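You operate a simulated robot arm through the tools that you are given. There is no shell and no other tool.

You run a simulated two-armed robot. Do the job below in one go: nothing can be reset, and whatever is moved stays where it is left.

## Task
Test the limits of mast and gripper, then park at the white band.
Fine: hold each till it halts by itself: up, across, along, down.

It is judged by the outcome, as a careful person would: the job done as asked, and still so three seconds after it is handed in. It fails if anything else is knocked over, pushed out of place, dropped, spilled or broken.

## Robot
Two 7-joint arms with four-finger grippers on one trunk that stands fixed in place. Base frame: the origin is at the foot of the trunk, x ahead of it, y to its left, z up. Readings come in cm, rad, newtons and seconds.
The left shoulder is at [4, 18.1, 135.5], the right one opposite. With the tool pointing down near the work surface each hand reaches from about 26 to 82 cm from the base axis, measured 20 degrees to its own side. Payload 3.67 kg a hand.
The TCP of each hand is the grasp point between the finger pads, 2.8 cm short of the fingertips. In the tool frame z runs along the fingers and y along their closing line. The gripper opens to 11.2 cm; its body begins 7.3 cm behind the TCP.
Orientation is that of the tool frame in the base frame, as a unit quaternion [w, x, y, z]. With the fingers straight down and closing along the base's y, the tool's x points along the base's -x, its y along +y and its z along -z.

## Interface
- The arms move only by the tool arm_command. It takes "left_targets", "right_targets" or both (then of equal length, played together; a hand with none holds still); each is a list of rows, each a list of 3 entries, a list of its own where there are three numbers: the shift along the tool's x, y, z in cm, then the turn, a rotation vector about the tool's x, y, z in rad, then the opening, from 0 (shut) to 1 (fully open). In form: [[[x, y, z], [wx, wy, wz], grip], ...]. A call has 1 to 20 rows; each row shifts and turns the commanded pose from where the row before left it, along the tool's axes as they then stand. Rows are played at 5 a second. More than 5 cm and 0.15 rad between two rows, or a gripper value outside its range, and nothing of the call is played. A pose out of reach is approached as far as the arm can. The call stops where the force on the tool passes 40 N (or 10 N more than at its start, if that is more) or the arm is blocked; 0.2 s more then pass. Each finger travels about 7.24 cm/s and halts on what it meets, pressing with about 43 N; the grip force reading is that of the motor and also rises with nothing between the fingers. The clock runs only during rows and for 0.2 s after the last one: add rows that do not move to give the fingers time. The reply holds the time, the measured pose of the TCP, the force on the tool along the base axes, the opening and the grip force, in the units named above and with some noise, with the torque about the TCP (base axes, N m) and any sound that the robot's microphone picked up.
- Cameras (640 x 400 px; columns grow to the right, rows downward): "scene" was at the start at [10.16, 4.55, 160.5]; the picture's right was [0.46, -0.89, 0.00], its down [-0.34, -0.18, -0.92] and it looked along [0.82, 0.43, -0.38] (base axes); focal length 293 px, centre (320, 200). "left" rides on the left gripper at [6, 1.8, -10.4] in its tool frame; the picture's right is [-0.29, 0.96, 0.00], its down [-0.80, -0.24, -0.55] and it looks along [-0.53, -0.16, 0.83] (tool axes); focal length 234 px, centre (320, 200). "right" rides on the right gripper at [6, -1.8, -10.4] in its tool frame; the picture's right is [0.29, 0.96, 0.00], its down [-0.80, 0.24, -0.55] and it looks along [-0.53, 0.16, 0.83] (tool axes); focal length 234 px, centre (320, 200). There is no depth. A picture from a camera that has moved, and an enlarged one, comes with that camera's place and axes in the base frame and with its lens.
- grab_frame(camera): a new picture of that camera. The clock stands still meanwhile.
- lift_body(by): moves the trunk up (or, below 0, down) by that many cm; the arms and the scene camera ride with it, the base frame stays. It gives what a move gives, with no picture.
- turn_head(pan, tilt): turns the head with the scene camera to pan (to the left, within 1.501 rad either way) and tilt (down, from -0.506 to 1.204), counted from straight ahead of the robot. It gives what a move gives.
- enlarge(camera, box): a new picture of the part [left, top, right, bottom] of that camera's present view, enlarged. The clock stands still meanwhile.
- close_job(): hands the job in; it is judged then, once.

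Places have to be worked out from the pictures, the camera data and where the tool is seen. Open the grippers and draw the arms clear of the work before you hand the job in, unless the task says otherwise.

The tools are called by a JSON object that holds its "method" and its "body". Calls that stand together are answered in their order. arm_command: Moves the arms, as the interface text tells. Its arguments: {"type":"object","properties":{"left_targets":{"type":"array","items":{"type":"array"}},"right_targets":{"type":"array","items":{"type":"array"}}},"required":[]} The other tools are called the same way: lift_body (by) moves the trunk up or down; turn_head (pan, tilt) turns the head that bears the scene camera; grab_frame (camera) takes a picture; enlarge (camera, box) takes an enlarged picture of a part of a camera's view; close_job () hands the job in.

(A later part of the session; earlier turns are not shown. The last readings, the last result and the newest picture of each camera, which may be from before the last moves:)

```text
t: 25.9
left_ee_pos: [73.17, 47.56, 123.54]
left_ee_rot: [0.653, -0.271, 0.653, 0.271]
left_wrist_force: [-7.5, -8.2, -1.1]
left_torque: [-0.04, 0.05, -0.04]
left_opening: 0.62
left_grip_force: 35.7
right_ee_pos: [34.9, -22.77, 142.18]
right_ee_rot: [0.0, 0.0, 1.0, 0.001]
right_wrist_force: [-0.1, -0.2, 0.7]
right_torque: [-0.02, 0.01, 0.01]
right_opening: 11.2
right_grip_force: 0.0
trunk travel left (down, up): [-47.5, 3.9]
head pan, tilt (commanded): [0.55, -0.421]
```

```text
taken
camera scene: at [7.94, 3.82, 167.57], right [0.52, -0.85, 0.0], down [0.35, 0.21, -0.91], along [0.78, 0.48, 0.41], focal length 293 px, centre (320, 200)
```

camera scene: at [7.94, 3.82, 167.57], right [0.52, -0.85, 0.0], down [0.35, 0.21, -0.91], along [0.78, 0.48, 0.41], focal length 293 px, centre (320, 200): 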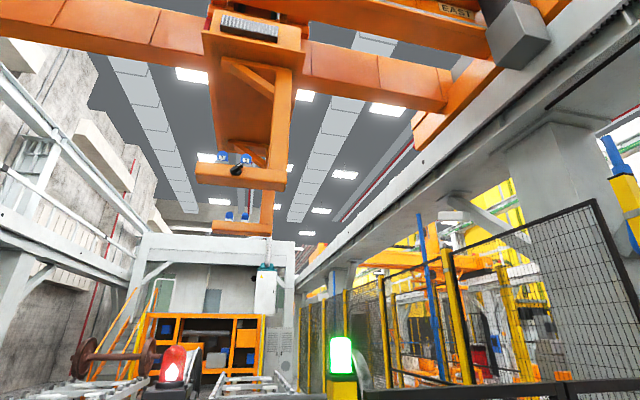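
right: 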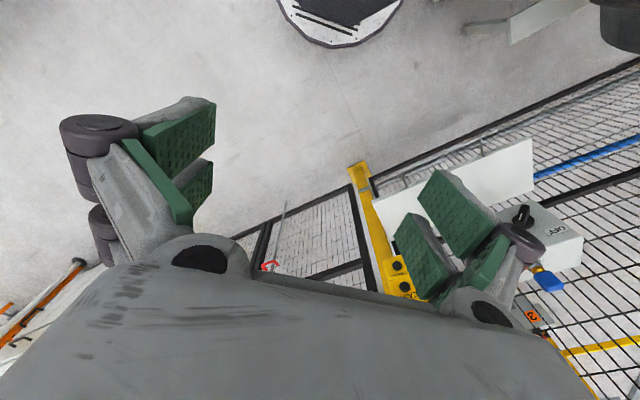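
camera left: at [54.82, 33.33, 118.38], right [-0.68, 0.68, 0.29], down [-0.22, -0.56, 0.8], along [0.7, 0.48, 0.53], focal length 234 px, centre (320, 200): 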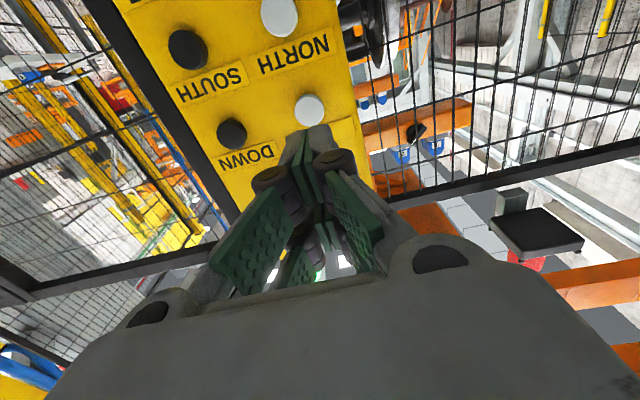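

It rose further and the lamp is green again, suggesting it halted. I'll hold one more second and confirm that nothing changes.

{"method": "arm_command", "body": {"left_targets": [[[0, 0, 0], [0, 0, 0], 0], [[0, 0, 0], [0, 0, 0], 0], [[0, 0, 0], [0, 0, 0], 0], [[0, 0, 0], [0, 0, 0], 0]]}}

{"method": "grab_frame", "body": {"camera": "scene"}}

```text
t: 26.9
left_ee_pos: [73.2, 47.49, 123.68]
left_ee_rot: [0.653, -0.271, 0.653, 0.271]
left_wrist_force: [-8.2, -8.4, -0.3]
left_torque: [-0.03, 0.03, -0.03]
left_opening: 0.6
left_grip_force: 36.0
right_ee_pos: [34.8, -22.75, 142.25]
right_ee_rot: [0.0, 0.0, 1.0, 0.001]
right_wrist_force: [0.6, 0.7, 0.0]
right_torque: [-0.04, -0.03, -0.04]
right_opening: 11.2
right_grip_force: 0.1
trunk travel left (down, up): [-47.5, 3.9]
head pan, tilt (commanded): [0.55, -0.421]
```

```text
taken
camera scene: at [7.93, 3.82, 167.57], right [0.52, -0.85, 0.0], down [0.35, 0.21, -0.91], along [0.78, 0.48, 0.41], focal length 293 px, centre (320, 200)
```

scene: 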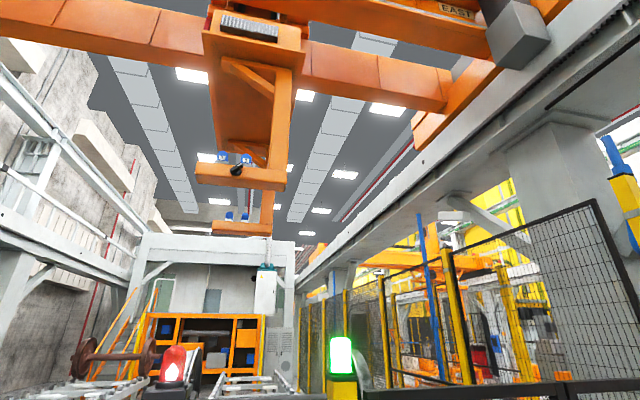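

UP has clearly halted (two identical frames a second apart). I'll release, back off 10 cm, and lower the trunk partway – that brings the hand down with the same arm posture – while checking the shelf height from the new viewpoint.

{"method": "arm_command", "body": {"left_targets": [[[0, 0, -3], [0, 0, 0], 0], [[0, 0, -3.5], [0, 0, 0], 0], [[0, 0, -3.5], [0, 0, 0], 0], [[0, 0, 0], [0, 0, 0], 0]]}}

{"method": "turn_head", "body": {"pan": 0.6, "tilt": 0.5}}

{"method": "grab_frame", "body": {"camera": "scene"}}

{"method": "lift_body", "body": {"by": -12}}

{"method": "grab_frame", "body": {"camera": "scene"}}

{"method": "grab_frame", "body": {"camera": "left"}}

```text
t: 27.9
left_ee_pos: [66.21, 40.66, 123.7]
left_ee_rot: [0.652, -0.272, 0.654, 0.27]
left_wrist_force: [-0.1, -0.1, -0.6]
left_torque: [0.01, -0.01, 0.01]
left_opening: 0.0
left_grip_force: 35.8
right_ee_pos: [34.98, -22.49, 142.13]
right_ee_rot: [0.0, 0.0, 1.0, 0.001]
right_wrist_force: [0.9, 0.2, 0.5]
right_torque: [-0.02, 0.01, 0.03]
right_opening: 11.21
right_grip_force: 0.2
trunk travel left (down, up): [-47.5, 3.9]
head pan, tilt (commanded): [0.55, -0.421]
```

```text
t: 29.1
left_ee_pos: [66.21, 40.69, 123.72]
left_ee_rot: [0.653, -0.271, 0.653, 0.271]
left_wrist_force: [-0.1, 0.9, -0.5]
left_torque: [0.01, 0.03, -0.03]
left_opening: 0.0
left_grip_force: 35.2
right_ee_pos: [34.86, -22.72, 142.18]
right_ee_rot: [0.0, 0.0, 1.0, 0.002]
right_wrist_force: [0.6, 0.6, 0.1]
right_torque: [0.02, -0.01, 0.01]
right_opening: 11.22
right_grip_force: 0.1
trunk travel left (down, up): [-47.5, 3.9]
head pan, tilt (commanded): [0.6, 0.499]
```

```text
taken
camera scene: at [9.47, 5.4, 159.5], right [0.57, -0.82, 0.0], down [-0.39, -0.27, -0.88], along [0.72, 0.5, -0.48], focal length 293 px, centre (320, 200)
```

scene: 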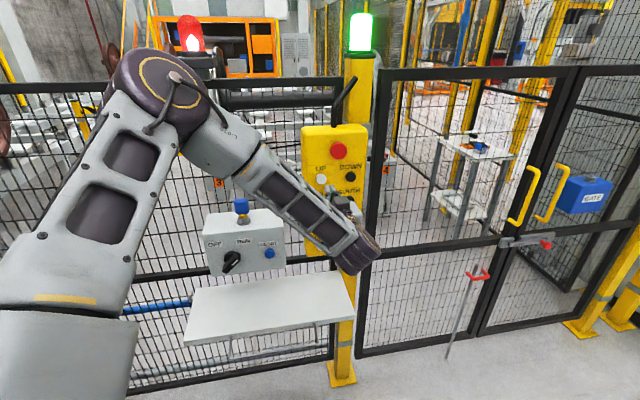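

```text
t: 30.6
left_ee_pos: [66.33, 40.66, 111.71]
left_ee_rot: [0.653, -0.271, 0.653, 0.271]
left_wrist_force: [-0.6, 0.1, 0.2]
left_torque: [-0.03, 0.01, 0.02]
left_opening: 0.0
left_grip_force: 36.1
right_ee_pos: [34.86, -22.7, 130.06]
right_ee_rot: [0.0, 0.001, 1.0, 0.001]
right_wrist_force: [-0.2, 0.4, 0.5]
right_torque: [-0.01, 0.01, -0.01]
right_opening: 11.2
right_grip_force: 0.1
trunk travel left (down, up): [-35.5, 15.9]
head pan, tilt (commanded): [0.6, 0.499]
```

```text
taken
camera scene: at [9.43, 5.38, 147.36], right [0.57, -0.82, 0.0], down [-0.4, -0.27, -0.88], along [0.72, 0.5, -0.48], focal length 293 px, centre (320, 200)
```

scene: 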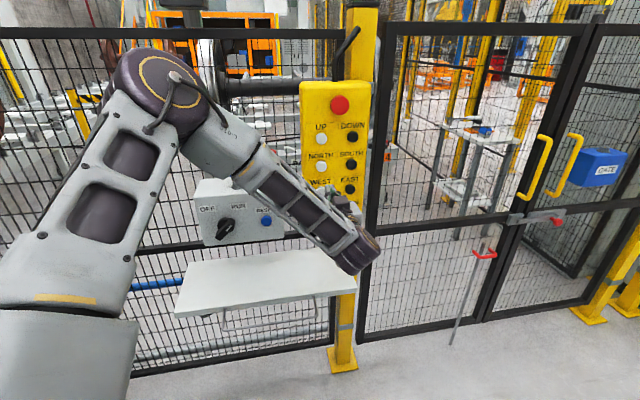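

```text
taken
camera left: at [57.5, 34.52, 105.8], right [-0.68, 0.68, 0.29], down [-0.22, -0.56, 0.8], along [0.7, 0.48, 0.53], focal length 234 px, centre (320, 200)
```

left: 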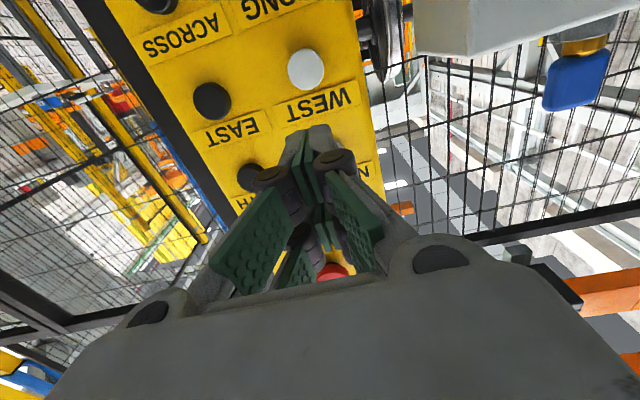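

Let me zoom on the shelf's right end in this lowered view to pin down its height.

{"method": "enlarge", "body": {"camera": "scene", "box": [170, 230, 370, 340]}}

```text
3.20 times, centred on (270, 285) of scene
camera zoom: at [9.43, 5.38, 147.36], right [0.57, -0.82, 0.0], down [-0.4, -0.27, -0.88], along [0.72, 0.5, -0.48], focal length 938 px, centre (480, -72)
```

zoom: 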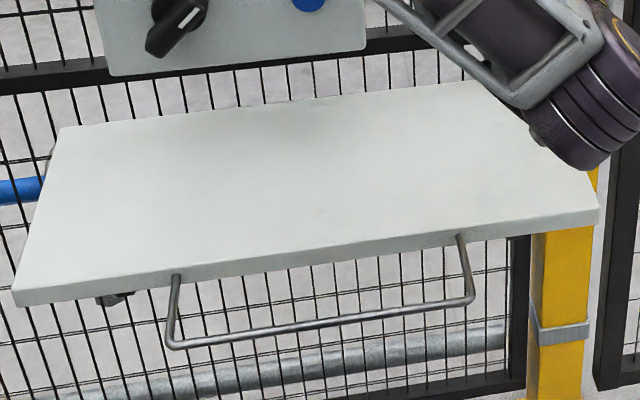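

The shelf works out at z ≈ 75–83, well below the bottom button row (~98). I'll lower another 12.9 cm, then slide 9 cm to the right to face ACROSS.

{"method": "lift_body", "body": {"by": -12.9}}

{"method": "grab_frame", "body": {"camera": "scene"}}

{"method": "arm_command", "body": {"left_targets": [[[0, -3, 0], [0, 0, 0], 0], [[0, -3, 0], [0, 0, 0], 0], [[0, -3, 0], [0, 0, 0], 0], [[0, 0, 0], [0, 0, 0], 0]]}}

{"method": "grab_frame", "body": {"camera": "left"}}

{"method": "enlarge", "body": {"camera": "scene", "box": [230, 40, 430, 320]}}

```text
t: 32.2
left_ee_pos: [66.18, 40.72, 99.02]
left_ee_rot: [0.653, -0.27, 0.653, 0.271]
left_wrist_force: [0.3, -0.5, -0.3]
left_torque: [0.01, -0.01, 0.03]
left_opening: 0.0
left_grip_force: 35.9
right_ee_pos: [34.82, -22.62, 117.4]
right_ee_rot: [0.0, 0.0, 1.0, 0.001]
right_wrist_force: [0.6, 0.1, 0.6]
right_torque: [-0.01, -0.03, 0.01]
right_opening: 11.19
right_grip_force: 0.0
trunk travel left (down, up): [-22.6, 28.8]
head pan, tilt (commanded): [0.6, 0.499]
```

```text
taken
camera scene: at [9.43, 5.38, 134.59], right [0.57, -0.82, 0.0], down [-0.4, -0.27, -0.88], along [0.72, 0.5, -0.48], focal length 293 px, centre (320, 200)
```

scene: 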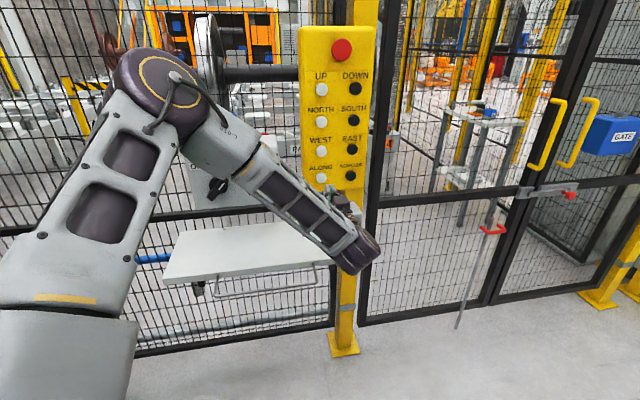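

```text
t: 33.2
left_ee_pos: [72.41, 34.58, 99.1]
left_ee_rot: [0.653, -0.271, 0.654, 0.27]
left_wrist_force: [0.0, -0.5, 1.0]
left_torque: [-0.02, -0.01, -0.04]
left_opening: 0.0
left_grip_force: 35.8
left hand out of reach, approached as far as the arm can: row 3
right_ee_pos: [34.88, -22.67, 117.31]
right_ee_rot: [-0.001, 0.001, 1.0, 0.001]
right_wrist_force: [-0.8, -0.3, -0.8]
right_torque: [0.0, -0.04, -0.02]
right_opening: 11.22
right_grip_force: 0.1
trunk travel left (down, up): [-22.6, 28.8]
head pan, tilt (commanded): [0.6, 0.499]
```

```text
taken
camera left: at [63.67, 28.49, 93.37], right [-0.68, 0.68, 0.29], down [-0.22, -0.56, 0.8], along [0.7, 0.48, 0.53], focal length 234 px, centre (320, 200)
```

left: 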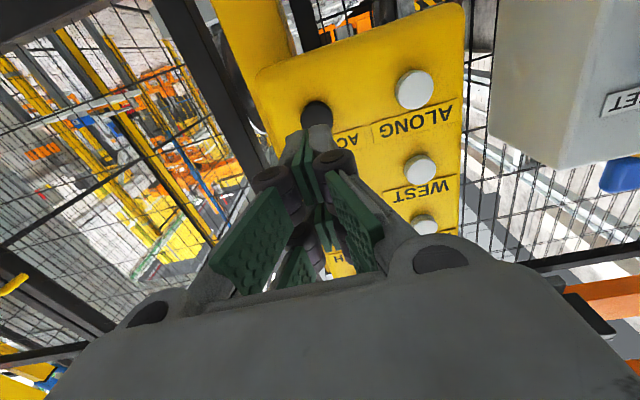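

```text
1.43 times, centred on (330, 180) of scene
camera zoom: at [9.41, 5.4, 134.59], right [0.57, -0.82, 0.0], down [-0.39, -0.27, -0.88], along [0.72, 0.5, -0.48], focal length 419 px, centre (306, 229)
```

zoom: 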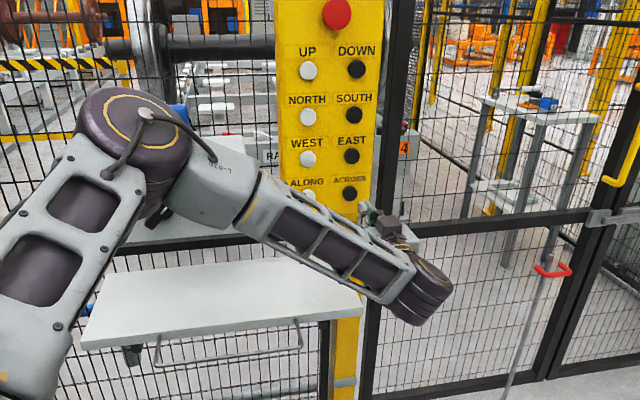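

The ACROSS button projects at about (81.9, 43.9, 98.7), i.e. 0.15 cm further right and 0.3 cm lower than the tool axis. I'll aim the head at the crane's gripper first, then approach to about 2 cm from the button.

{"method": "turn_head", "body": {"pan": 0.55, "tilt": -0.45}}

{"method": "grab_frame", "body": {"camera": "scene"}}

{"method": "arm_command", "body": {"left_targets": [[[0.3, -0.15, 2.5], [0, 0, 0], 0], [[0, 0, 2.5], [0, 0, 0], 0], [[0, 0, 2.5], [0, 0, 0], 0], [[0, 0, 0], [0, 0, 0], 0]]}}

{"method": "grab_frame", "body": {"camera": "left"}}

```text
t: 34.5
left_ee_pos: [72.44, 34.56, 99.22]
left_ee_rot: [0.653, -0.271, 0.654, 0.271]
left_wrist_force: [0.3, 0.1, 0.3]
left_torque: [0.02, -0.03, 0.03]
left_opening: 0.03
left_grip_force: 35.4
right_ee_pos: [34.92, -22.63, 117.27]
right_ee_rot: [0.0, 0.0, 1.0, 0.001]
right_wrist_force: [0.2, 0.4, -0.5]
right_torque: [-0.01, 0.01, 0.0]
right_opening: 11.21
right_grip_force: 0.1
trunk travel left (down, up): [-22.6, 28.8]
head pan, tilt (commanded): [0.55, -0.45]
```

```text
taken
camera scene: at [7.94, 3.91, 142.87], right [0.52, -0.85, 0.0], down [0.37, 0.23, -0.9], along [0.77, 0.47, 0.43], focal length 293 px, centre (320, 200)
```

scene: 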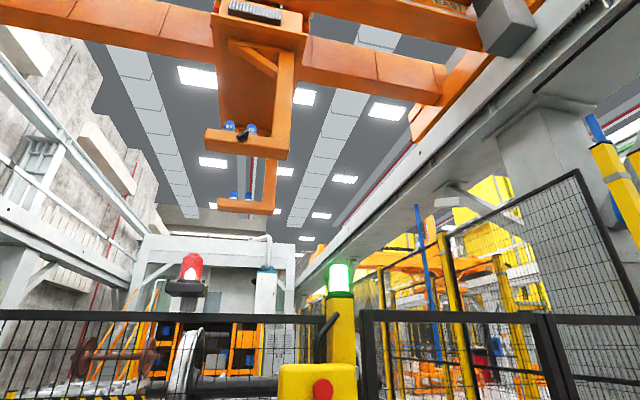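

```text
t: 35.5
left_ee_pos: [77.06, 40.2, 99.31]
left_ee_rot: [0.653, -0.271, 0.654, 0.27]
left_wrist_force: [-0.6, 0.2, -0.2]
left_torque: [0.01, -0.02, 0.0]
left_opening: 0.0
left_grip_force: 35.6
left hand out of reach, approached as far as the arm can: row 1, 3
right_ee_pos: [34.89, -22.71, 117.3]
right_ee_rot: [0.0, 0.0, 1.0, 0.001]
right_wrist_force: [0.3, -0.7, -0.3]
right_torque: [-0.01, 0.0, 0.0]
right_opening: 11.17
right_grip_force: 0.1
trunk travel left (down, up): [-22.6, 28.8]
head pan, tilt (commanded): [0.55, -0.45]
```

```text
taken
camera left: at [68.36, 34.04, 93.44], right [-0.68, 0.68, 0.29], down [-0.22, -0.56, 0.8], along [0.7, 0.48, 0.53], focal length 234 px, centre (320, 200)
```

left: 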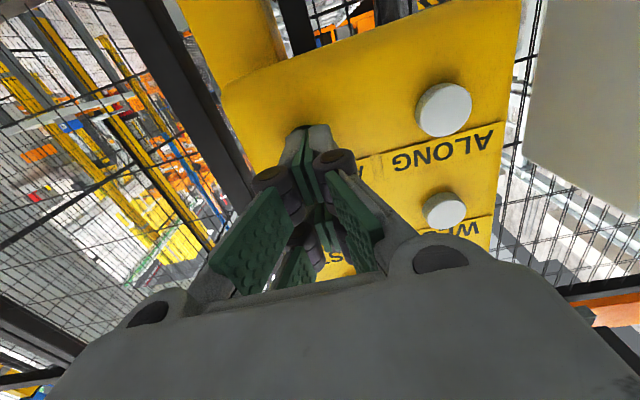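

The hand drifted slightly from a reach limit: it's at lateral 26.1, z 99.3, versus the button at 26.9, 98.8. I'll try to correct by 0.85 cm right and 0.5 cm down at this distance before pressing.

{"method": "arm_command", "body": {"left_targets": [[[0.5, -0.85, 0], [0, 0, 0], 0], [[0, 0, 0], [0, 0, 0], 0]]}}

{"method": "enlarge", "body": {"camera": "left", "box": [200, 30, 480, 210]}}

```text
t: 36.1
left_ee_pos: [76.97, 40.05, 99.39]
left_ee_rot: [0.653, -0.27, 0.654, 0.269]
left_wrist_force: [0.4, -0.7, 0.4]
left_torque: [0.0, 0.04, 0.02]
left_opening: 0.0
left_grip_force: 35.1
left hand out of reach, approached as far as the arm can: row 1
right_ee_pos: [34.88, -22.61, 117.12]
right_ee_rot: [0.001, 0.001, 1.0, 0.001]
right_wrist_force: [0.2, 0.2, 0.0]
right_torque: [-0.01, -0.05, 0.05]
right_opening: 11.21
right_grip_force: 0.1
trunk travel left (down, up): [-22.6, 28.8]
head pan, tilt (commanded): [0.55, -0.45]
```

```text
2.22 times, centred on (340, 120) of left
camera zoom: at [68.29, 33.94, 93.46], right [-0.68, 0.68, 0.29], down [-0.22, -0.56, 0.8], along [0.7, 0.48, 0.53], focal length 520 px, centre (276, 378)
```

zoom: 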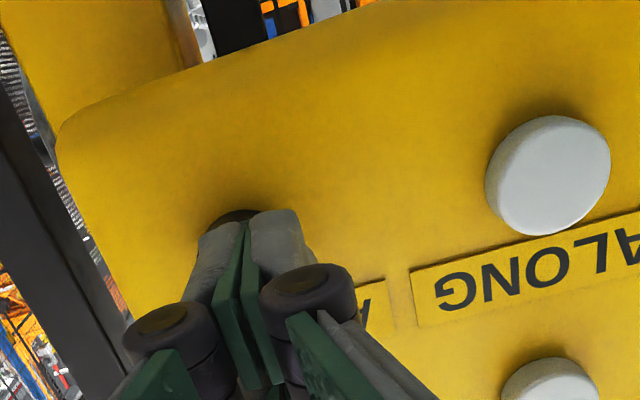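

The arm can't slide further right with the hand at 45° – likely a wrist bend limit. I'll back off 3 cm and yaw the hand 15° to the right (heading ≈30°), which eases the wrist; the fingertips can still press the button at that slight angle.

{"method": "arm_command", "body": {"left_targets": [[[0, 0, -3], [0, 0, 0], 0], [[0, 0, 0], [0.131, 0, 0], 0], [[0, 0, 0], [0.131, 0, 0], 0], [[0, 0, 0], [0, 0, 0], 0]]}}

{"method": "grab_frame", "body": {"camera": "left"}}

```text
t: 37.1
left_ee_pos: [74.58, 37.76, 100.16]
left_ee_rot: [0.678, -0.187, 0.686, 0.184]
left_wrist_force: [0.0, -0.2, -0.2]
left_torque: [0.02, -0.02, 0.01]
left_opening: 0.0
left_grip_force: 35.4
left hand out of reach, approached as far as the arm can: row 3
right_ee_pos: [34.99, -22.7, 117.26]
right_ee_rot: [0.0, -0.001, 1.0, 0.001]
right_wrist_force: [0.9, 0.2, 0.2]
right_torque: [-0.02, 0.03, 0.01]
right_opening: 11.21
right_grip_force: 0.0
trunk travel left (down, up): [-22.6, 28.8]
head pan, tilt (commanded): [0.55, -0.45]
```

```text
taken
camera left: at [64.64, 34.04, 94.38], right [-0.48, 0.83, 0.29], down [-0.35, -0.48, 0.8], along [0.8, 0.29, 0.52], focal length 234 px, centre (320, 200)
```

left: 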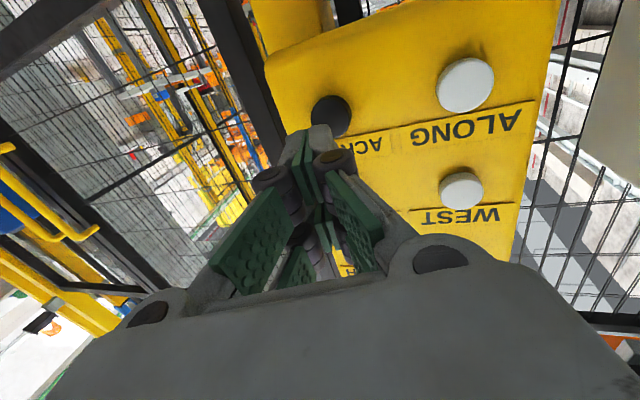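

Yawing didn't help, and the drift was upward – so the limit is the hand being too low relative to the shoulder (wrist bend). I'll back off, raise the hand 10 cm relative to the trunk, restore the 45° heading, and then lower the trunk by the same amount.

{"method": "arm_command", "body": {"left_targets": [[[0, 0, -4], [0, 0, 0], 0], [[-4, 0, 0], [-0.131, 0, 0], 0], [[-4, 0, 0], [-0.131, 0, 0], 0], [[-3, 0, 0], [0, 0, 0], 0], [[0, 0, 0], [0, 0, 0], 0]]}}

```text
t: 38.3
left_ee_pos: [71.29, 35.71, 111.22]
left_ee_rot: [0.653, -0.271, 0.653, 0.271]
left_wrist_force: [-0.3, 0.4, 0.2]
left_torque: [0.0, -0.04, 0.01]
left_opening: 0.01
left_grip_force: 36.1
right_ee_pos: [34.88, -22.65, 117.15]
right_ee_rot: [-0.002, -0.001, 1.0, 0.0]
right_wrist_force: [-1.0, 0.6, -0.7]
right_torque: [0.0, 0.07, 0.0]
right_opening: 11.22
right_grip_force: 0.1
trunk travel left (down, up): [-22.6, 28.8]
head pan, tilt (commanded): [0.55, -0.45]
```

Reached cleanly at (71.3, 35.7, 111.2). Now I lower the trunk 12.4 cm and shift 1.75 cm to the right to face ACROSS.

{"method": "lift_body", "body": {"by": -12.4}}

{"method": "arm_command", "body": {"left_targets": [[[0, -1.75, 0], [0, 0, 0], 0], [[0, 0, 0], [0, 0, 0], 0]]}}

{"method": "grab_frame", "body": {"camera": "left"}}

{"method": "turn_head", "body": {"pan": 0.6, "tilt": 0.4}}

{"method": "grab_frame", "body": {"camera": "scene"}}

```text
t: 39.8
left_ee_pos: [71.16, 35.74, 98.82]
left_ee_rot: [0.653, -0.271, 0.653, 0.272]
left_wrist_force: [0.5, 0.3, -0.1]
left_torque: [-0.01, 0.0, 0.0]
left_opening: 0.0
left_grip_force: 35.9
right_ee_pos: [34.89, -22.71, 104.78]
right_ee_rot: [0.0, 0.0, 1.0, 0.001]
right_wrist_force: [-0.2, 0.2, 0.0]
right_torque: [0.0, -0.06, -0.01]
right_opening: 11.18
right_grip_force: 0.1
trunk travel left (down, up): [-10.2, 41.2]
head pan, tilt (commanded): [0.55, -0.45]
```

```text
t: 40.4
left_ee_pos: [72.27, 34.49, 98.66]
left_ee_rot: [0.653, -0.271, 0.653, 0.271]
left_wrist_force: [-0.3, 0.3, -0.1]
left_torque: [-0.02, -0.03, 0.03]
left_opening: 0.01
left_grip_force: 35.8
right_ee_pos: [34.84, -22.58, 104.79]
right_ee_rot: [0.0, 0.0, 1.0, 0.001]
right_wrist_force: [-0.1, -0.4, 0.8]
right_torque: [0.01, 0.0, 0.02]
right_opening: 11.17
right_grip_force: 0.1
trunk travel left (down, up): [-10.2, 41.2]
head pan, tilt (commanded): [0.55, -0.45]
```

```text
taken
camera left: at [63.62, 28.42, 92.86], right [-0.68, 0.68, 0.29], down [-0.22, -0.56, 0.8], along [0.7, 0.48, 0.53], focal length 234 px, centre (320, 200)
```

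left: 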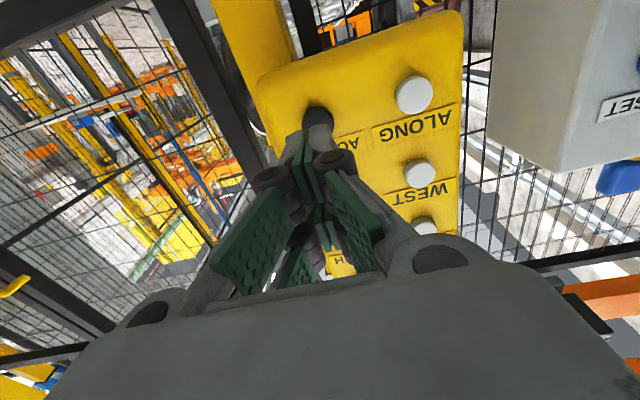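

```text
t: 41.6
left_ee_pos: [72.33, 34.62, 98.62]
left_ee_rot: [0.653, -0.272, 0.653, 0.272]
left_wrist_force: [0.4, 0.0, 0.0]
left_torque: [0.0, 0.01, -0.01]
left_opening: 0.0
left_grip_force: 35.6
right_ee_pos: [34.94, -22.65, 104.79]
right_ee_rot: [-0.001, -0.001, 1.0, 0.001]
right_wrist_force: [-0.1, 0.4, -0.3]
right_torque: [0.0, -0.02, 0.01]
right_opening: 11.21
right_grip_force: 0.0
trunk travel left (down, up): [-10.2, 41.2]
head pan, tilt (commanded): [0.6, 0.4]
```

```text
taken
camera scene: at [9.59, 5.48, 123.0], right [0.57, -0.82, 0.0], down [-0.32, -0.22, -0.92], along [0.76, 0.52, -0.39], focal length 293 px, centre (320, 200)
```

scene: 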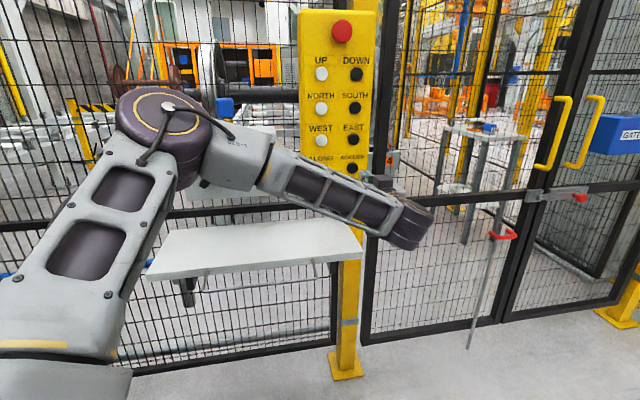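

No reach warning now; the hand is at lateral 26.7, z 98.65 and the button at ≈27.0, 98.6. I'll point the head back up at the crane and approach to within about 2 cm.

{"method": "turn_head", "body": {"pan": 0.55, "tilt": -0.45}}

{"method": "arm_command", "body": {"left_targets": [[[0, -0.25, 2.5], [0, 0, 0], 0], [[0, 0, 2.5], [0, 0, 0], 0], [[0, 0, 2.5], [0, 0, 0], 0], [[0, 0, 0], [0, 0, 0], 0]]}}

{"method": "enlarge", "body": {"camera": "left", "box": [200, 30, 480, 210]}}

{"method": "grab_frame", "body": {"camera": "scene"}}

```text
t: 42.7
left_ee_pos: [72.38, 34.45, 98.66]
left_ee_rot: [0.653, -0.271, 0.653, 0.271]
left_wrist_force: [1.2, -0.3, -0.2]
left_torque: [-0.01, -0.02, 0.01]
left_opening: 0.01
left_grip_force: 35.3
right_ee_pos: [34.94, -22.56, 104.83]
right_ee_rot: [0.0, 0.0, 1.0, 0.0]
right_wrist_force: [-0.6, 0.0, -0.3]
right_torque: [0.0, -0.01, 0.01]
right_opening: 11.2
right_grip_force: 0.0
trunk travel left (down, up): [-10.2, 41.2]
head pan, tilt (commanded): [0.55, -0.45]
```

```text
t: 43.7
left_ee_pos: [77.84, 39.8, 98.67]
left_ee_rot: [0.653, -0.272, 0.653, 0.272]
left_wrist_force: [-0.4, -0.1, -0.2]
left_torque: [0.0, -0.01, 0.02]
left_opening: 0.02
left_grip_force: 35.4
right_ee_pos: [34.85, -22.73, 104.77]
right_ee_rot: [0.001, 0.0, 1.0, 0.001]
right_wrist_force: [0.2, -0.6, -0.7]
right_torque: [0.03, 0.0, 0.03]
right_opening: 11.19
right_grip_force: 0.1
trunk travel left (down, up): [-10.2, 41.2]
head pan, tilt (commanded): [0.55, -0.45]
```

```text
2.22 times, centred on (340, 120) of left
camera zoom: at [69.15, 33.7, 92.84], right [-0.68, 0.68, 0.29], down [-0.22, -0.56, 0.8], along [0.7, 0.48, 0.53], focal length 520 px, centre (276, 378)
```

zoom: 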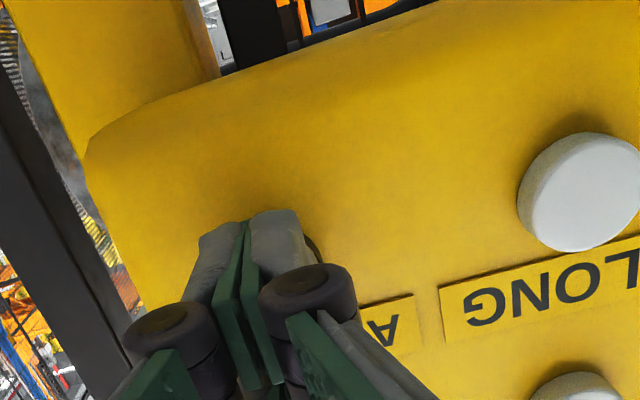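

```text
taken
camera scene: at [7.89, 3.88, 130.37], right [0.52, -0.85, 0.0], down [0.37, 0.23, -0.9], along [0.77, 0.47, 0.44], focal length 293 px, centre (320, 200)
```

scene: 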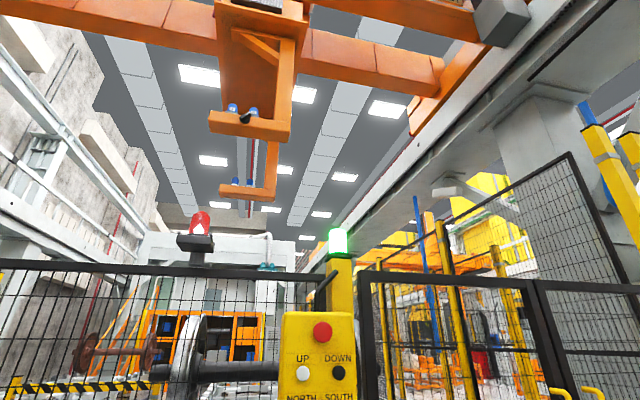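

Aligned at lateral 26.9, z 98.7, about 2 cm before contact; the hook gripper is visible in the head view. I press ACROSS gently.

{"method": "arm_command", "body": {"left_targets": [[[0, 0, 1.4], [0, 0, 0], 0], [[0, 0, 0.3], [0, 0, 0], 0], [[0, 0, 0.3], [0, 0, 0], 0], [[0, 0, 0.3], [0, 0, 0], 0]]}}

{"method": "grab_frame", "body": {"camera": "scene"}}

```text
t: 44.7
left_ee_pos: [79.4, 41.29, 98.75]
left_ee_rot: [0.653, -0.271, 0.653, 0.271]
left_wrist_force: [-8.8, -3.8, 0.2]
left_torque: [-0.02, 0.02, 0.11]
left_opening: 0.6
left_grip_force: 35.8
right_ee_pos: [34.76, -22.7, 104.83]
right_ee_rot: [0.0, 0.001, 1.0, 0.002]
right_wrist_force: [0.4, 0.2, 0.1]
right_torque: [0.01, -0.01, -0.04]
right_opening: 11.2
right_grip_force: 0.1
trunk travel left (down, up): [-10.2, 41.2]
head pan, tilt (commanded): [0.55, -0.45]
heard: click
```

```text
taken
camera scene: at [7.79, 3.86, 130.37], right [0.52, -0.85, 0.0], down [0.37, 0.23, -0.9], along [0.77, 0.47, 0.44], focal length 293 px, centre (320, 200)
```

scene: 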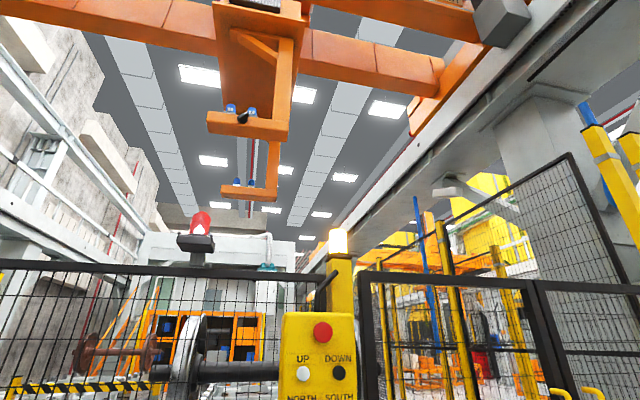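

A click and the lamp is amber – the gripper is moving. I hold ACROSS and keep watching.

{"method": "arm_command", "body": {"left_targets": [[[0, 0, 0], [0, 0, 0], 0], [[0, 0, 0], [0, 0, 0], 0], [[0, 0, 0], [0, 0, 0], 0], [[0, 0, 0], [0, 0, 0], 0], [[0, 0, 0], [0, 0, 0], 0], [[0, 0, 0], [0, 0, 0], 0], [[0, 0, 0], [0, 0, 0], 0], [[0, 0, 0], [0, 0, 0], 0], [[0, 0, 0], [0, 0, 0], 0], [[0, 0, 0], [0, 0, 0], 0]]}}

{"method": "grab_frame", "body": {"camera": "scene"}}

```text
t: 46.9
left_ee_pos: [79.54, 41.24, 99.05]
left_ee_rot: [0.653, -0.271, 0.653, 0.272]
left_wrist_force: [-8.5, -5.4, -2.7]
left_torque: [-0.01, 0.05, 0.09]
left_opening: 0.61
left_grip_force: 35.6
right_ee_pos: [34.8, -22.83, 104.69]
right_ee_rot: [0.0, 0.0, 1.0, 0.001]
right_wrist_force: [-0.1, 0.2, 0.2]
right_torque: [0.0, 0.02, 0.0]
right_opening: 11.2
right_grip_force: 0.0
trunk travel left (down, up): [-10.2, 41.2]
head pan, tilt (commanded): [0.55, -0.45]
```

```text
taken
camera scene: at [7.84, 3.84, 130.37], right [0.52, -0.85, 0.0], down [0.37, 0.23, -0.9], along [0.77, 0.47, 0.44], focal length 293 px, centre (320, 200)
```

scene: 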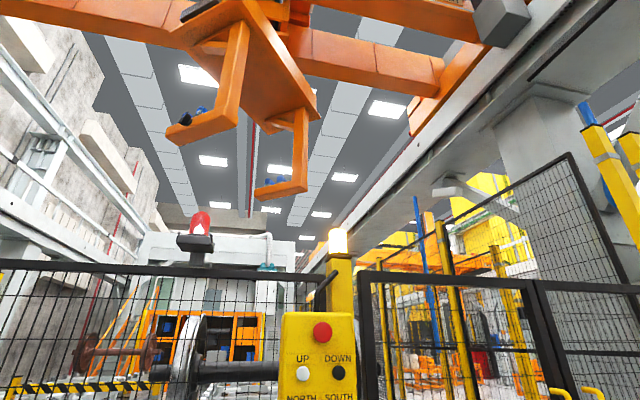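

The gripper is rotating. I continue to hold until it halts.

{"method": "arm_command", "body": {"left_targets": [[[0, 0, 0], [0, 0, 0], 0], [[0, 0, 0], [0, 0, 0], 0], [[0, 0, 0], [0, 0, 0], 0], [[0, 0, 0], [0, 0, 0], 0], [[0, 0, 0], [0, 0, 0], 0], [[0, 0, 0], [0, 0, 0], 0], [[0, 0, 0], [0, 0, 0], 0], [[0, 0, 0], [0, 0, 0], 0], [[0, 0, 0], [0, 0, 0], 0], [[0, 0, 0], [0, 0, 0], 0]]}}

{"method": "grab_frame", "body": {"camera": "scene"}}

```text
t: 49.1
left_ee_pos: [79.37, 41.26, 98.84]
left_ee_rot: [0.653, -0.271, 0.653, 0.271]
left_wrist_force: [-6.9, -6.6, -0.9]
left_torque: [0.0, 0.01, 0.01]
left_opening: 0.6
left_grip_force: 35.8
right_ee_pos: [34.71, -22.66, 104.75]
right_ee_rot: [-0.001, 0.001, 1.0, 0.001]
right_wrist_force: [-1.3, -1.0, 0.2]
right_torque: [-0.01, 0.0, 0.0]
right_opening: 11.2
right_grip_force: 0.0
trunk travel left (down, up): [-10.2, 41.2]
head pan, tilt (commanded): [0.55, -0.45]
```

```text
taken
camera scene: at [7.85, 3.82, 130.37], right [0.52, -0.85, 0.0], down [0.37, 0.23, -0.9], along [0.77, 0.47, 0.44], focal length 293 px, centre (320, 200)
```

scene: 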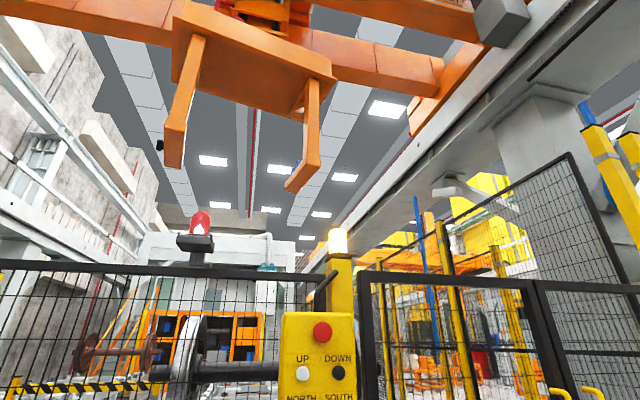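

Still amber and turning. Holding on.

{"method": "arm_command", "body": {"left_targets": [[[0, 0, 0], [0, 0, 0], 0], [[0, 0, 0], [0, 0, 0], 0], [[0, 0, 0], [0, 0, 0], 0], [[0, 0, 0], [0, 0, 0], 0], [[0, 0, 0], [0, 0, 0], 0], [[0, 0, 0], [0, 0, 0], 0], [[0, 0, 0], [0, 0, 0], 0], [[0, 0, 0], [0, 0, 0], 0], [[0, 0, 0], [0, 0, 0], 0], [[0, 0, 0], [0, 0, 0], 0]]}}

{"method": "grab_frame", "body": {"camera": "scene"}}

```text
t: 51.3
left_ee_pos: [79.44, 41.07, 98.85]
left_ee_rot: [0.654, -0.271, 0.653, 0.271]
left_wrist_force: [-6.7, -6.5, -0.4]
left_torque: [0.0, -0.01, 0.01]
left_opening: 0.6
left_grip_force: 36.0
right_ee_pos: [34.89, -22.75, 104.82]
right_ee_rot: [0.0, 0.0, 1.0, 0.001]
right_wrist_force: [0.2, -0.3, 0.0]
right_torque: [0.01, 0.0, 0.05]
right_opening: 11.2
right_grip_force: 0.0
trunk travel left (down, up): [-10.2, 41.2]
head pan, tilt (commanded): [0.55, -0.45]
```

```text
taken
camera scene: at [7.84, 3.82, 130.37], right [0.52, -0.85, 0.0], down [0.37, 0.23, -0.9], along [0.77, 0.47, 0.44], focal length 293 px, centre (320, 200)
```

scene: 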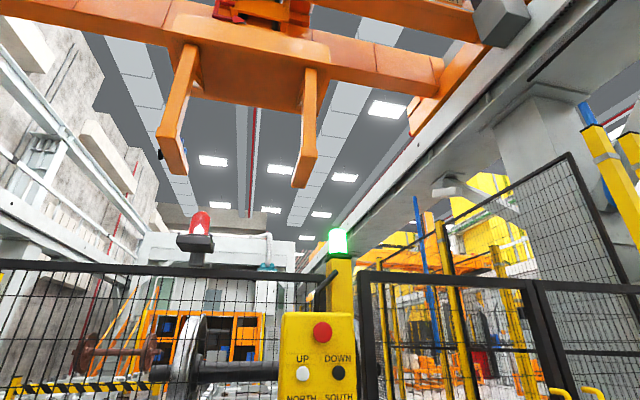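

The lamp is green again, the gripper is crosswise. One more second of hold to confirm that it has truly halted.

{"method": "arm_command", "body": {"left_targets": [[[0, 0, 0], [0, 0, 0], 0], [[0, 0, 0], [0, 0, 0], 0], [[0, 0, 0], [0, 0, 0], 0], [[0, 0, 0], [0, 0, 0], 0], [[0, 0, 0], [0, 0, 0], 0]]}}

{"method": "grab_frame", "body": {"camera": "scene"}}

```text
t: 52.5
left_ee_pos: [79.5, 41.2, 98.78]
left_ee_rot: [0.652, -0.271, 0.654, 0.271]
left_wrist_force: [-7.1, -6.7, 0.5]
left_torque: [-0.01, -0.02, 0.01]
left_opening: 0.59
left_grip_force: 35.8
right_ee_pos: [34.81, -22.7, 104.84]
right_ee_rot: [-0.001, 0.001, 1.0, 0.001]
right_wrist_force: [0.3, -0.7, -0.1]
right_torque: [0.02, 0.03, -0.01]
right_opening: 11.19
right_grip_force: 0.0
trunk travel left (down, up): [-10.2, 41.2]
head pan, tilt (commanded): [0.55, -0.45]
```

```text
taken
camera scene: at [7.84, 3.81, 130.37], right [0.52, -0.85, 0.0], down [0.37, 0.23, -0.9], along [0.77, 0.47, 0.44], focal length 293 px, centre (320, 200)
```

scene: 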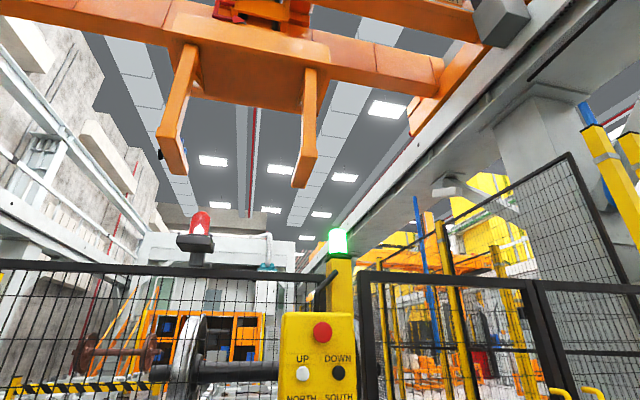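

ACROSS has halted. I back off 5 cm, slide 9 cm left to ALONG, and check alignment.

{"method": "arm_command", "body": {"left_targets": [[[0, 0, -2.5], [0, 0, 0], 0], [[0, 0, -2.5], [0, 0, 0], 0], [[0, 3, 0], [0, 0, 0], 0], [[0, 3, 0], [0, 0, 0], 0], [[0, 3, 0], [0, 0, 0], 0], [[0, 0, 0], [0, 0, 0], 0]]}}

{"method": "enlarge", "body": {"camera": "left", "box": [200, 30, 480, 210]}}

{"method": "grab_frame", "body": {"camera": "scene"}}

```text
t: 53.9
left_ee_pos: [69.64, 44.31, 98.77]
left_ee_rot: [0.653, -0.27, 0.654, 0.269]
left_wrist_force: [0.9, 0.6, 0.2]
left_torque: [-0.03, -0.04, 0.04]
left_opening: 0.01
left_grip_force: 36.2
right_ee_pos: [35.0, -22.75, 104.65]
right_ee_rot: [0.0, -0.001, 1.0, 0.002]
right_wrist_force: [0.0, -1.3, 0.1]
right_torque: [0.0, 0.03, 0.0]
right_opening: 11.21
right_grip_force: 0.1
trunk travel left (down, up): [-10.2, 41.2]
head pan, tilt (commanded): [0.55, -0.45]
```

```text
2.22 times, centred on (340, 120) of left
camera zoom: at [60.9, 38.2, 92.82], right [-0.68, 0.68, 0.29], down [-0.22, -0.56, 0.8], along [0.7, 0.48, 0.53], focal length 520 px, centre (276, 378)
```

zoom: 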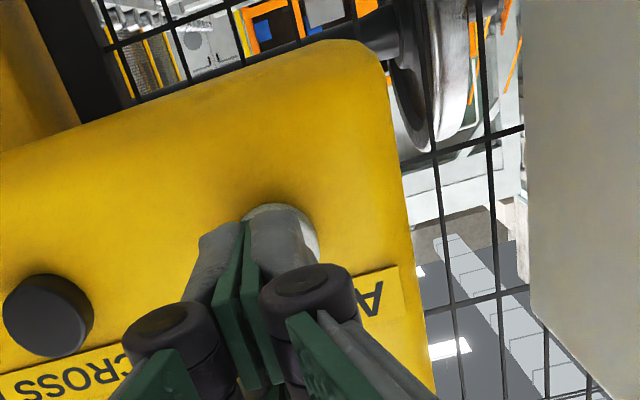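

```text
taken
camera scene: at [7.98, 3.88, 130.36], right [0.52, -0.85, 0.0], down [0.37, 0.23, -0.9], along [0.77, 0.47, 0.43], focal length 293 px, centre (320, 200)
```

scene: 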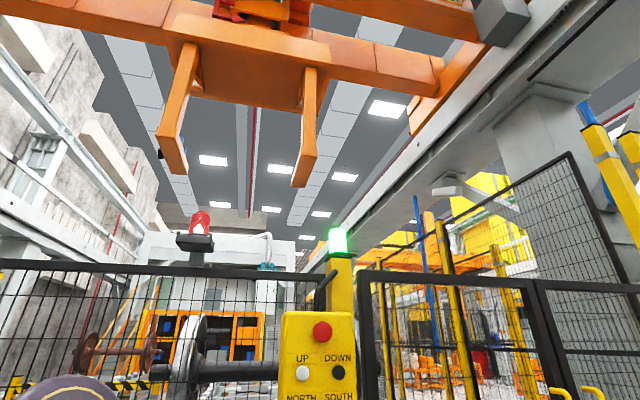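

The ALONG button's visible rim matches the tool axis (centre ≈ (275,246) in the zoom). I approach and press it gently.

{"method": "arm_command", "body": {"left_targets": [[[0, 0, 2], [0, 0, 0], 0], [[0, 0, 2], [0, 0, 0], 0], [[0, 0, 0.3], [0, 0, 0], 0], [[0, 0, 0.3], [0, 0, 0], 0], [[0, 0, 0.3], [0, 0, 0], 0]]}}

{"method": "grab_frame", "body": {"camera": "scene"}}

```text
t: 55.1
left_ee_pos: [73.14, 47.53, 98.81]
left_ee_rot: [0.653, -0.271, 0.654, 0.271]
left_wrist_force: [-2.9, -3.8, -2.2]
left_torque: [-0.04, -0.02, 0.04]
left_opening: 0.61
left_grip_force: 35.5
right_ee_pos: [34.79, -22.71, 104.83]
right_ee_rot: [0.0, 0.001, 1.0, 0.001]
right_wrist_force: [0.4, -0.3, 1.2]
right_torque: [-0.03, -0.01, 0.01]
right_opening: 11.2
right_grip_force: 0.1
trunk travel left (down, up): [-10.2, 41.2]
head pan, tilt (commanded): [0.55, -0.45]
heard: click
```

```text
taken
camera scene: at [7.89, 3.88, 130.36], right [0.52, -0.85, 0.0], down [0.37, 0.23, -0.9], along [0.77, 0.47, 0.44], focal length 293 px, centre (320, 200)
```

scene: 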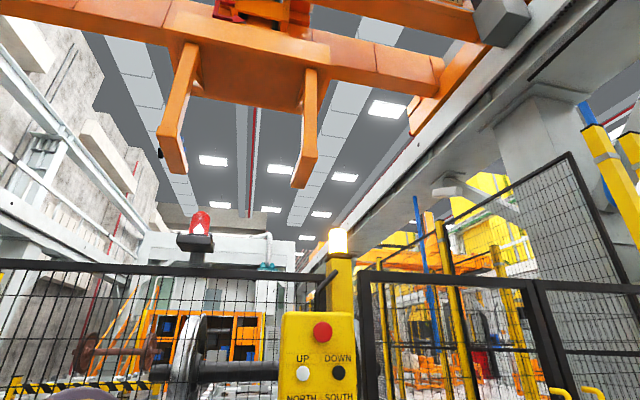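

Clicked, lamp amber. The contact force is a bit lighter (5 N), so I add 2 mm and hold for the return rotation.

{"method": "arm_command", "body": {"left_targets": [[[0, 0, 0.2], [0, 0, 0], 0], [[0, 0, 0], [0, 0, 0], 0], [[0, 0, 0], [0, 0, 0], 0], [[0, 0, 0], [0, 0, 0], 0], [[0, 0, 0], [0, 0, 0], 0], [[0, 0, 0], [0, 0, 0], 0], [[0, 0, 0], [0, 0, 0], 0], [[0, 0, 0], [0, 0, 0], 0], [[0, 0, 0], [0, 0, 0], 0], [[0, 0, 0], [0, 0, 0], 0], [[0, 0, 0], [0, 0, 0], 0], [[0, 0, 0], [0, 0, 0], 0], [[0, 0, 0], [0, 0, 0], 0], [[0, 0, 0], [0, 0, 0], 0], [[0, 0, 0], [0, 0, 0], 0]]}}

{"method": "grab_frame", "body": {"camera": "scene"}}

```text
t: 58.3
left_ee_pos: [72.97, 47.69, 98.95]
left_ee_rot: [0.653, -0.27, 0.654, 0.27]
left_wrist_force: [-7.4, -8.3, -2.4]
left_torque: [-0.07, 0.04, -0.03]
left_opening: 0.61
left_grip_force: 35.2
right_ee_pos: [34.88, -22.69, 104.84]
right_ee_rot: [0.0, 0.0, 1.0, 0.001]
right_wrist_force: [0.5, 0.7, 0.6]
right_torque: [-0.02, 0.02, 0.0]
right_opening: 11.23
right_grip_force: 0.0
trunk travel left (down, up): [-10.2, 41.2]
head pan, tilt (commanded): [0.55, -0.45]
```

```text
taken
camera scene: at [7.85, 3.82, 130.37], right [0.52, -0.85, 0.0], down [0.37, 0.23, -0.9], along [0.77, 0.47, 0.44], focal length 293 px, centre (320, 200)
```

scene: 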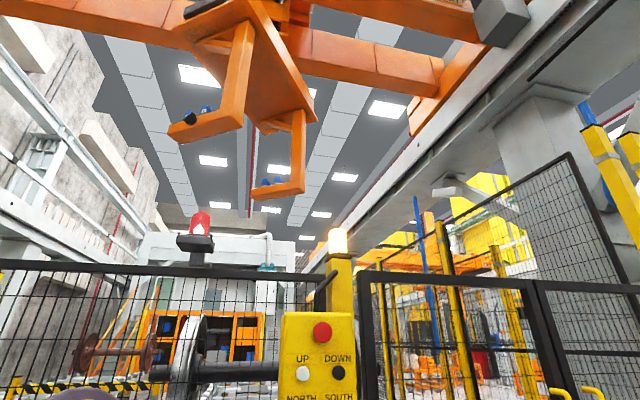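

The gripper is on its way back. I keep holding.

{"method": "arm_command", "body": {"left_targets": [[[0, 0, 0], [0, 0, 0], 0], [[0, 0, 0], [0, 0, 0], 0], [[0, 0, 0], [0, 0, 0], 0], [[0, 0, 0], [0, 0, 0], 0], [[0, 0, 0], [0, 0, 0], 0], [[0, 0, 0], [0, 0, 0], 0], [[0, 0, 0], [0, 0, 0], 0], [[0, 0, 0], [0, 0, 0], 0], [[0, 0, 0], [0, 0, 0], 0], [[0, 0, 0], [0, 0, 0], 0], [[0, 0, 0], [0, 0, 0], 0], [[0, 0, 0], [0, 0, 0], 0], [[0, 0, 0], [0, 0, 0], 0], [[0, 0, 0], [0, 0, 0], 0], [[0, 0, 0], [0, 0, 0], 0]]}}

{"method": "grab_frame", "body": {"camera": "scene"}}

```text
t: 61.5
left_ee_pos: [73.02, 47.57, 98.92]
left_ee_rot: [0.653, -0.272, 0.653, 0.272]
left_wrist_force: [-5.9, -8.1, -0.3]
left_torque: [0.0, 0.01, -0.03]
left_opening: 0.61
left_grip_force: 35.6
right_ee_pos: [34.93, -22.82, 104.8]
right_ee_rot: [-0.001, 0.0, 1.0, 0.001]
right_wrist_force: [-0.1, 0.2, -0.1]
right_torque: [-0.02, -0.01, -0.02]
right_opening: 11.21
right_grip_force: 0.0
trunk travel left (down, up): [-10.2, 41.2]
head pan, tilt (commanded): [0.55, -0.45]
```

```text
taken
camera scene: at [7.83, 3.8, 130.37], right [0.52, -0.85, 0.0], down [0.37, 0.23, -0.9], along [0.77, 0.47, 0.44], focal length 293 px, centre (320, 200)
```

scene: 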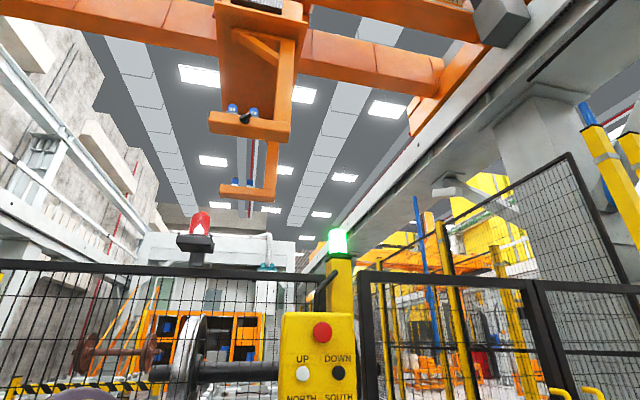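

The lamp is green and the gripper is back along its original line. I hold one more second to confirm, then compare.

{"method": "arm_command", "body": {"left_targets": [[[0, 0, 0], [0, 0, 0], 0], [[0, 0, 0], [0, 0, 0], 0], [[0, 0, 0], [0, 0, 0], 0], [[0, 0, 0], [0, 0, 0], 0], [[0, 0, 0], [0, 0, 0], 0]]}}

{"method": "grab_frame", "body": {"camera": "scene"}}

```text
t: 62.7
left_ee_pos: [72.98, 47.6, 98.92]
left_ee_rot: [0.653, -0.271, 0.653, 0.271]
left_wrist_force: [-5.6, -8.4, 1.0]
left_torque: [0.0, -0.03, -0.05]
left_opening: 0.59
left_grip_force: 36.2
right_ee_pos: [34.88, -22.73, 104.77]
right_ee_rot: [0.0, -0.001, 1.0, 0.001]
right_wrist_force: [0.7, 0.3, 0.0]
right_torque: [-0.02, -0.04, -0.01]
right_opening: 11.2
right_grip_force: 0.1
trunk travel left (down, up): [-10.2, 41.2]
head pan, tilt (commanded): [0.55, -0.45]
```

```text
taken
camera scene: at [7.83, 3.8, 130.37], right [0.52, -0.85, 0.0], down [0.37, 0.23, -0.9], along [0.77, 0.47, 0.44], focal length 293 px, centre (320, 200)
```

scene: 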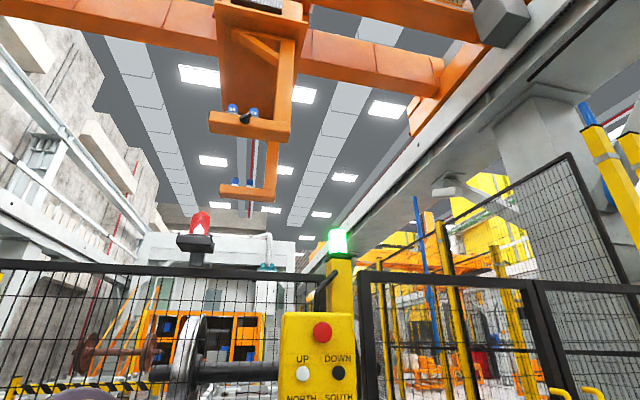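

ALONG has halted too. Next is DOWN: I back off 6 cm, raise the trunk 24.7 cm and slide 9 cm right.

{"method": "arm_command", "body": {"left_targets": [[[0, 0, -3], [0, 0, 0], 0], [[0, 0, -3], [0, 0, 0], 0], [[0, 0, 0], [0, 0, 0], 0]]}}

{"method": "lift_body", "body": {"by": 24.7}}

{"method": "arm_command", "body": {"left_targets": [[[0, -3, 0], [0, 0, 0], 0], [[0, -3, 0], [0, 0, 0], 0], [[0, -3, 0], [0, 0, 0], 0], [[0, 0, 0], [0, 0, 0], 0]]}}

{"method": "enlarge", "body": {"camera": "left", "box": [200, 30, 480, 210]}}

{"method": "grab_frame", "body": {"camera": "scene"}}

```text
t: 63.5
left_ee_pos: [68.92, 43.45, 98.74]
left_ee_rot: [0.653, -0.272, 0.653, 0.271]
left_wrist_force: [0.1, 0.5, 0.3]
left_torque: [0.03, 0.02, -0.03]
left_opening: 0.0
left_grip_force: 35.7
right_ee_pos: [34.94, -22.51, 104.84]
right_ee_rot: [0.0, 0.0, 1.0, 0.0]
right_wrist_force: [0.6, 0.0, 0.2]
right_torque: [-0.01, -0.01, 0.0]
right_opening: 11.21
right_grip_force: 0.1
trunk travel left (down, up): [-10.2, 41.2]
head pan, tilt (commanded): [0.55, -0.45]
```

```text
t: 66.1
left_ee_pos: [68.91, 43.41, 123.3]
left_ee_rot: [0.653, -0.271, 0.653, 0.271]
left_wrist_force: [0.2, 0.7, 0.3]
left_torque: [-0.03, 0.03, 0.01]
left_opening: 0.0
left_grip_force: 35.8
right_ee_pos: [34.87, -22.74, 129.41]
right_ee_rot: [0.0, -0.001, 1.0, 0.001]
right_wrist_force: [0.0, -1.4, -0.1]
right_torque: [0.04, 0.02, 0.01]
right_opening: 11.21
right_grip_force: 0.1
trunk travel left (down, up): [-34.9, 16.5]
head pan, tilt (commanded): [0.55, -0.45]
```

```text
t: 67.1
left_ee_pos: [75.49, 37.35, 123.35]
left_ee_rot: [0.653, -0.271, 0.653, 0.271]
left_wrist_force: [-0.2, 0.3, 0.2]
left_torque: [0.01, 0.01, -0.01]
left_opening: 0.0
left_grip_force: 36.0
right_ee_pos: [34.81, -22.76, 129.41]
right_ee_rot: [0.0, 0.0, 1.0, 0.001]
right_wrist_force: [0.0, -0.2, -0.7]
right_torque: [0.0, -0.02, 0.02]
right_opening: 11.2
right_grip_force: 0.0
trunk travel left (down, up): [-34.9, 16.5]
head pan, tilt (commanded): [0.55, -0.45]
```

```text
2.22 times, centred on (340, 120) of left
camera zoom: at [66.81, 31.27, 117.51], right [-0.68, 0.68, 0.29], down [-0.22, -0.56, 0.8], along [0.7, 0.48, 0.53], focal length 520 px, centre (276, 378)
```

zoom: 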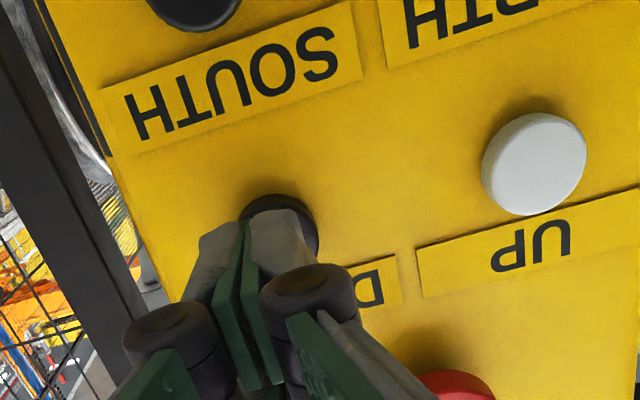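

```text
taken
camera scene: at [7.87, 3.93, 155.05], right [0.52, -0.85, 0.0], down [0.37, 0.23, -0.9], along [0.77, 0.47, 0.44], focal length 293 px, centre (320, 200)
```

scene: 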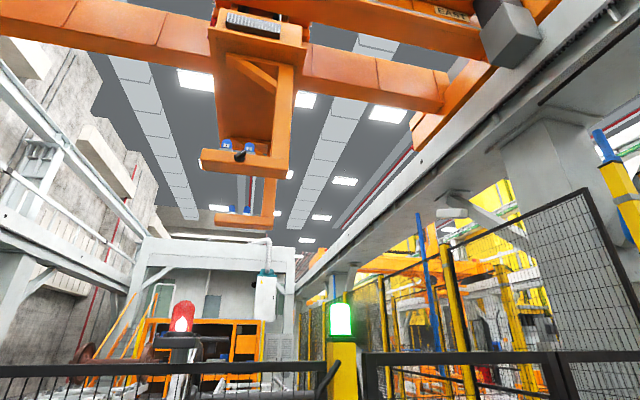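

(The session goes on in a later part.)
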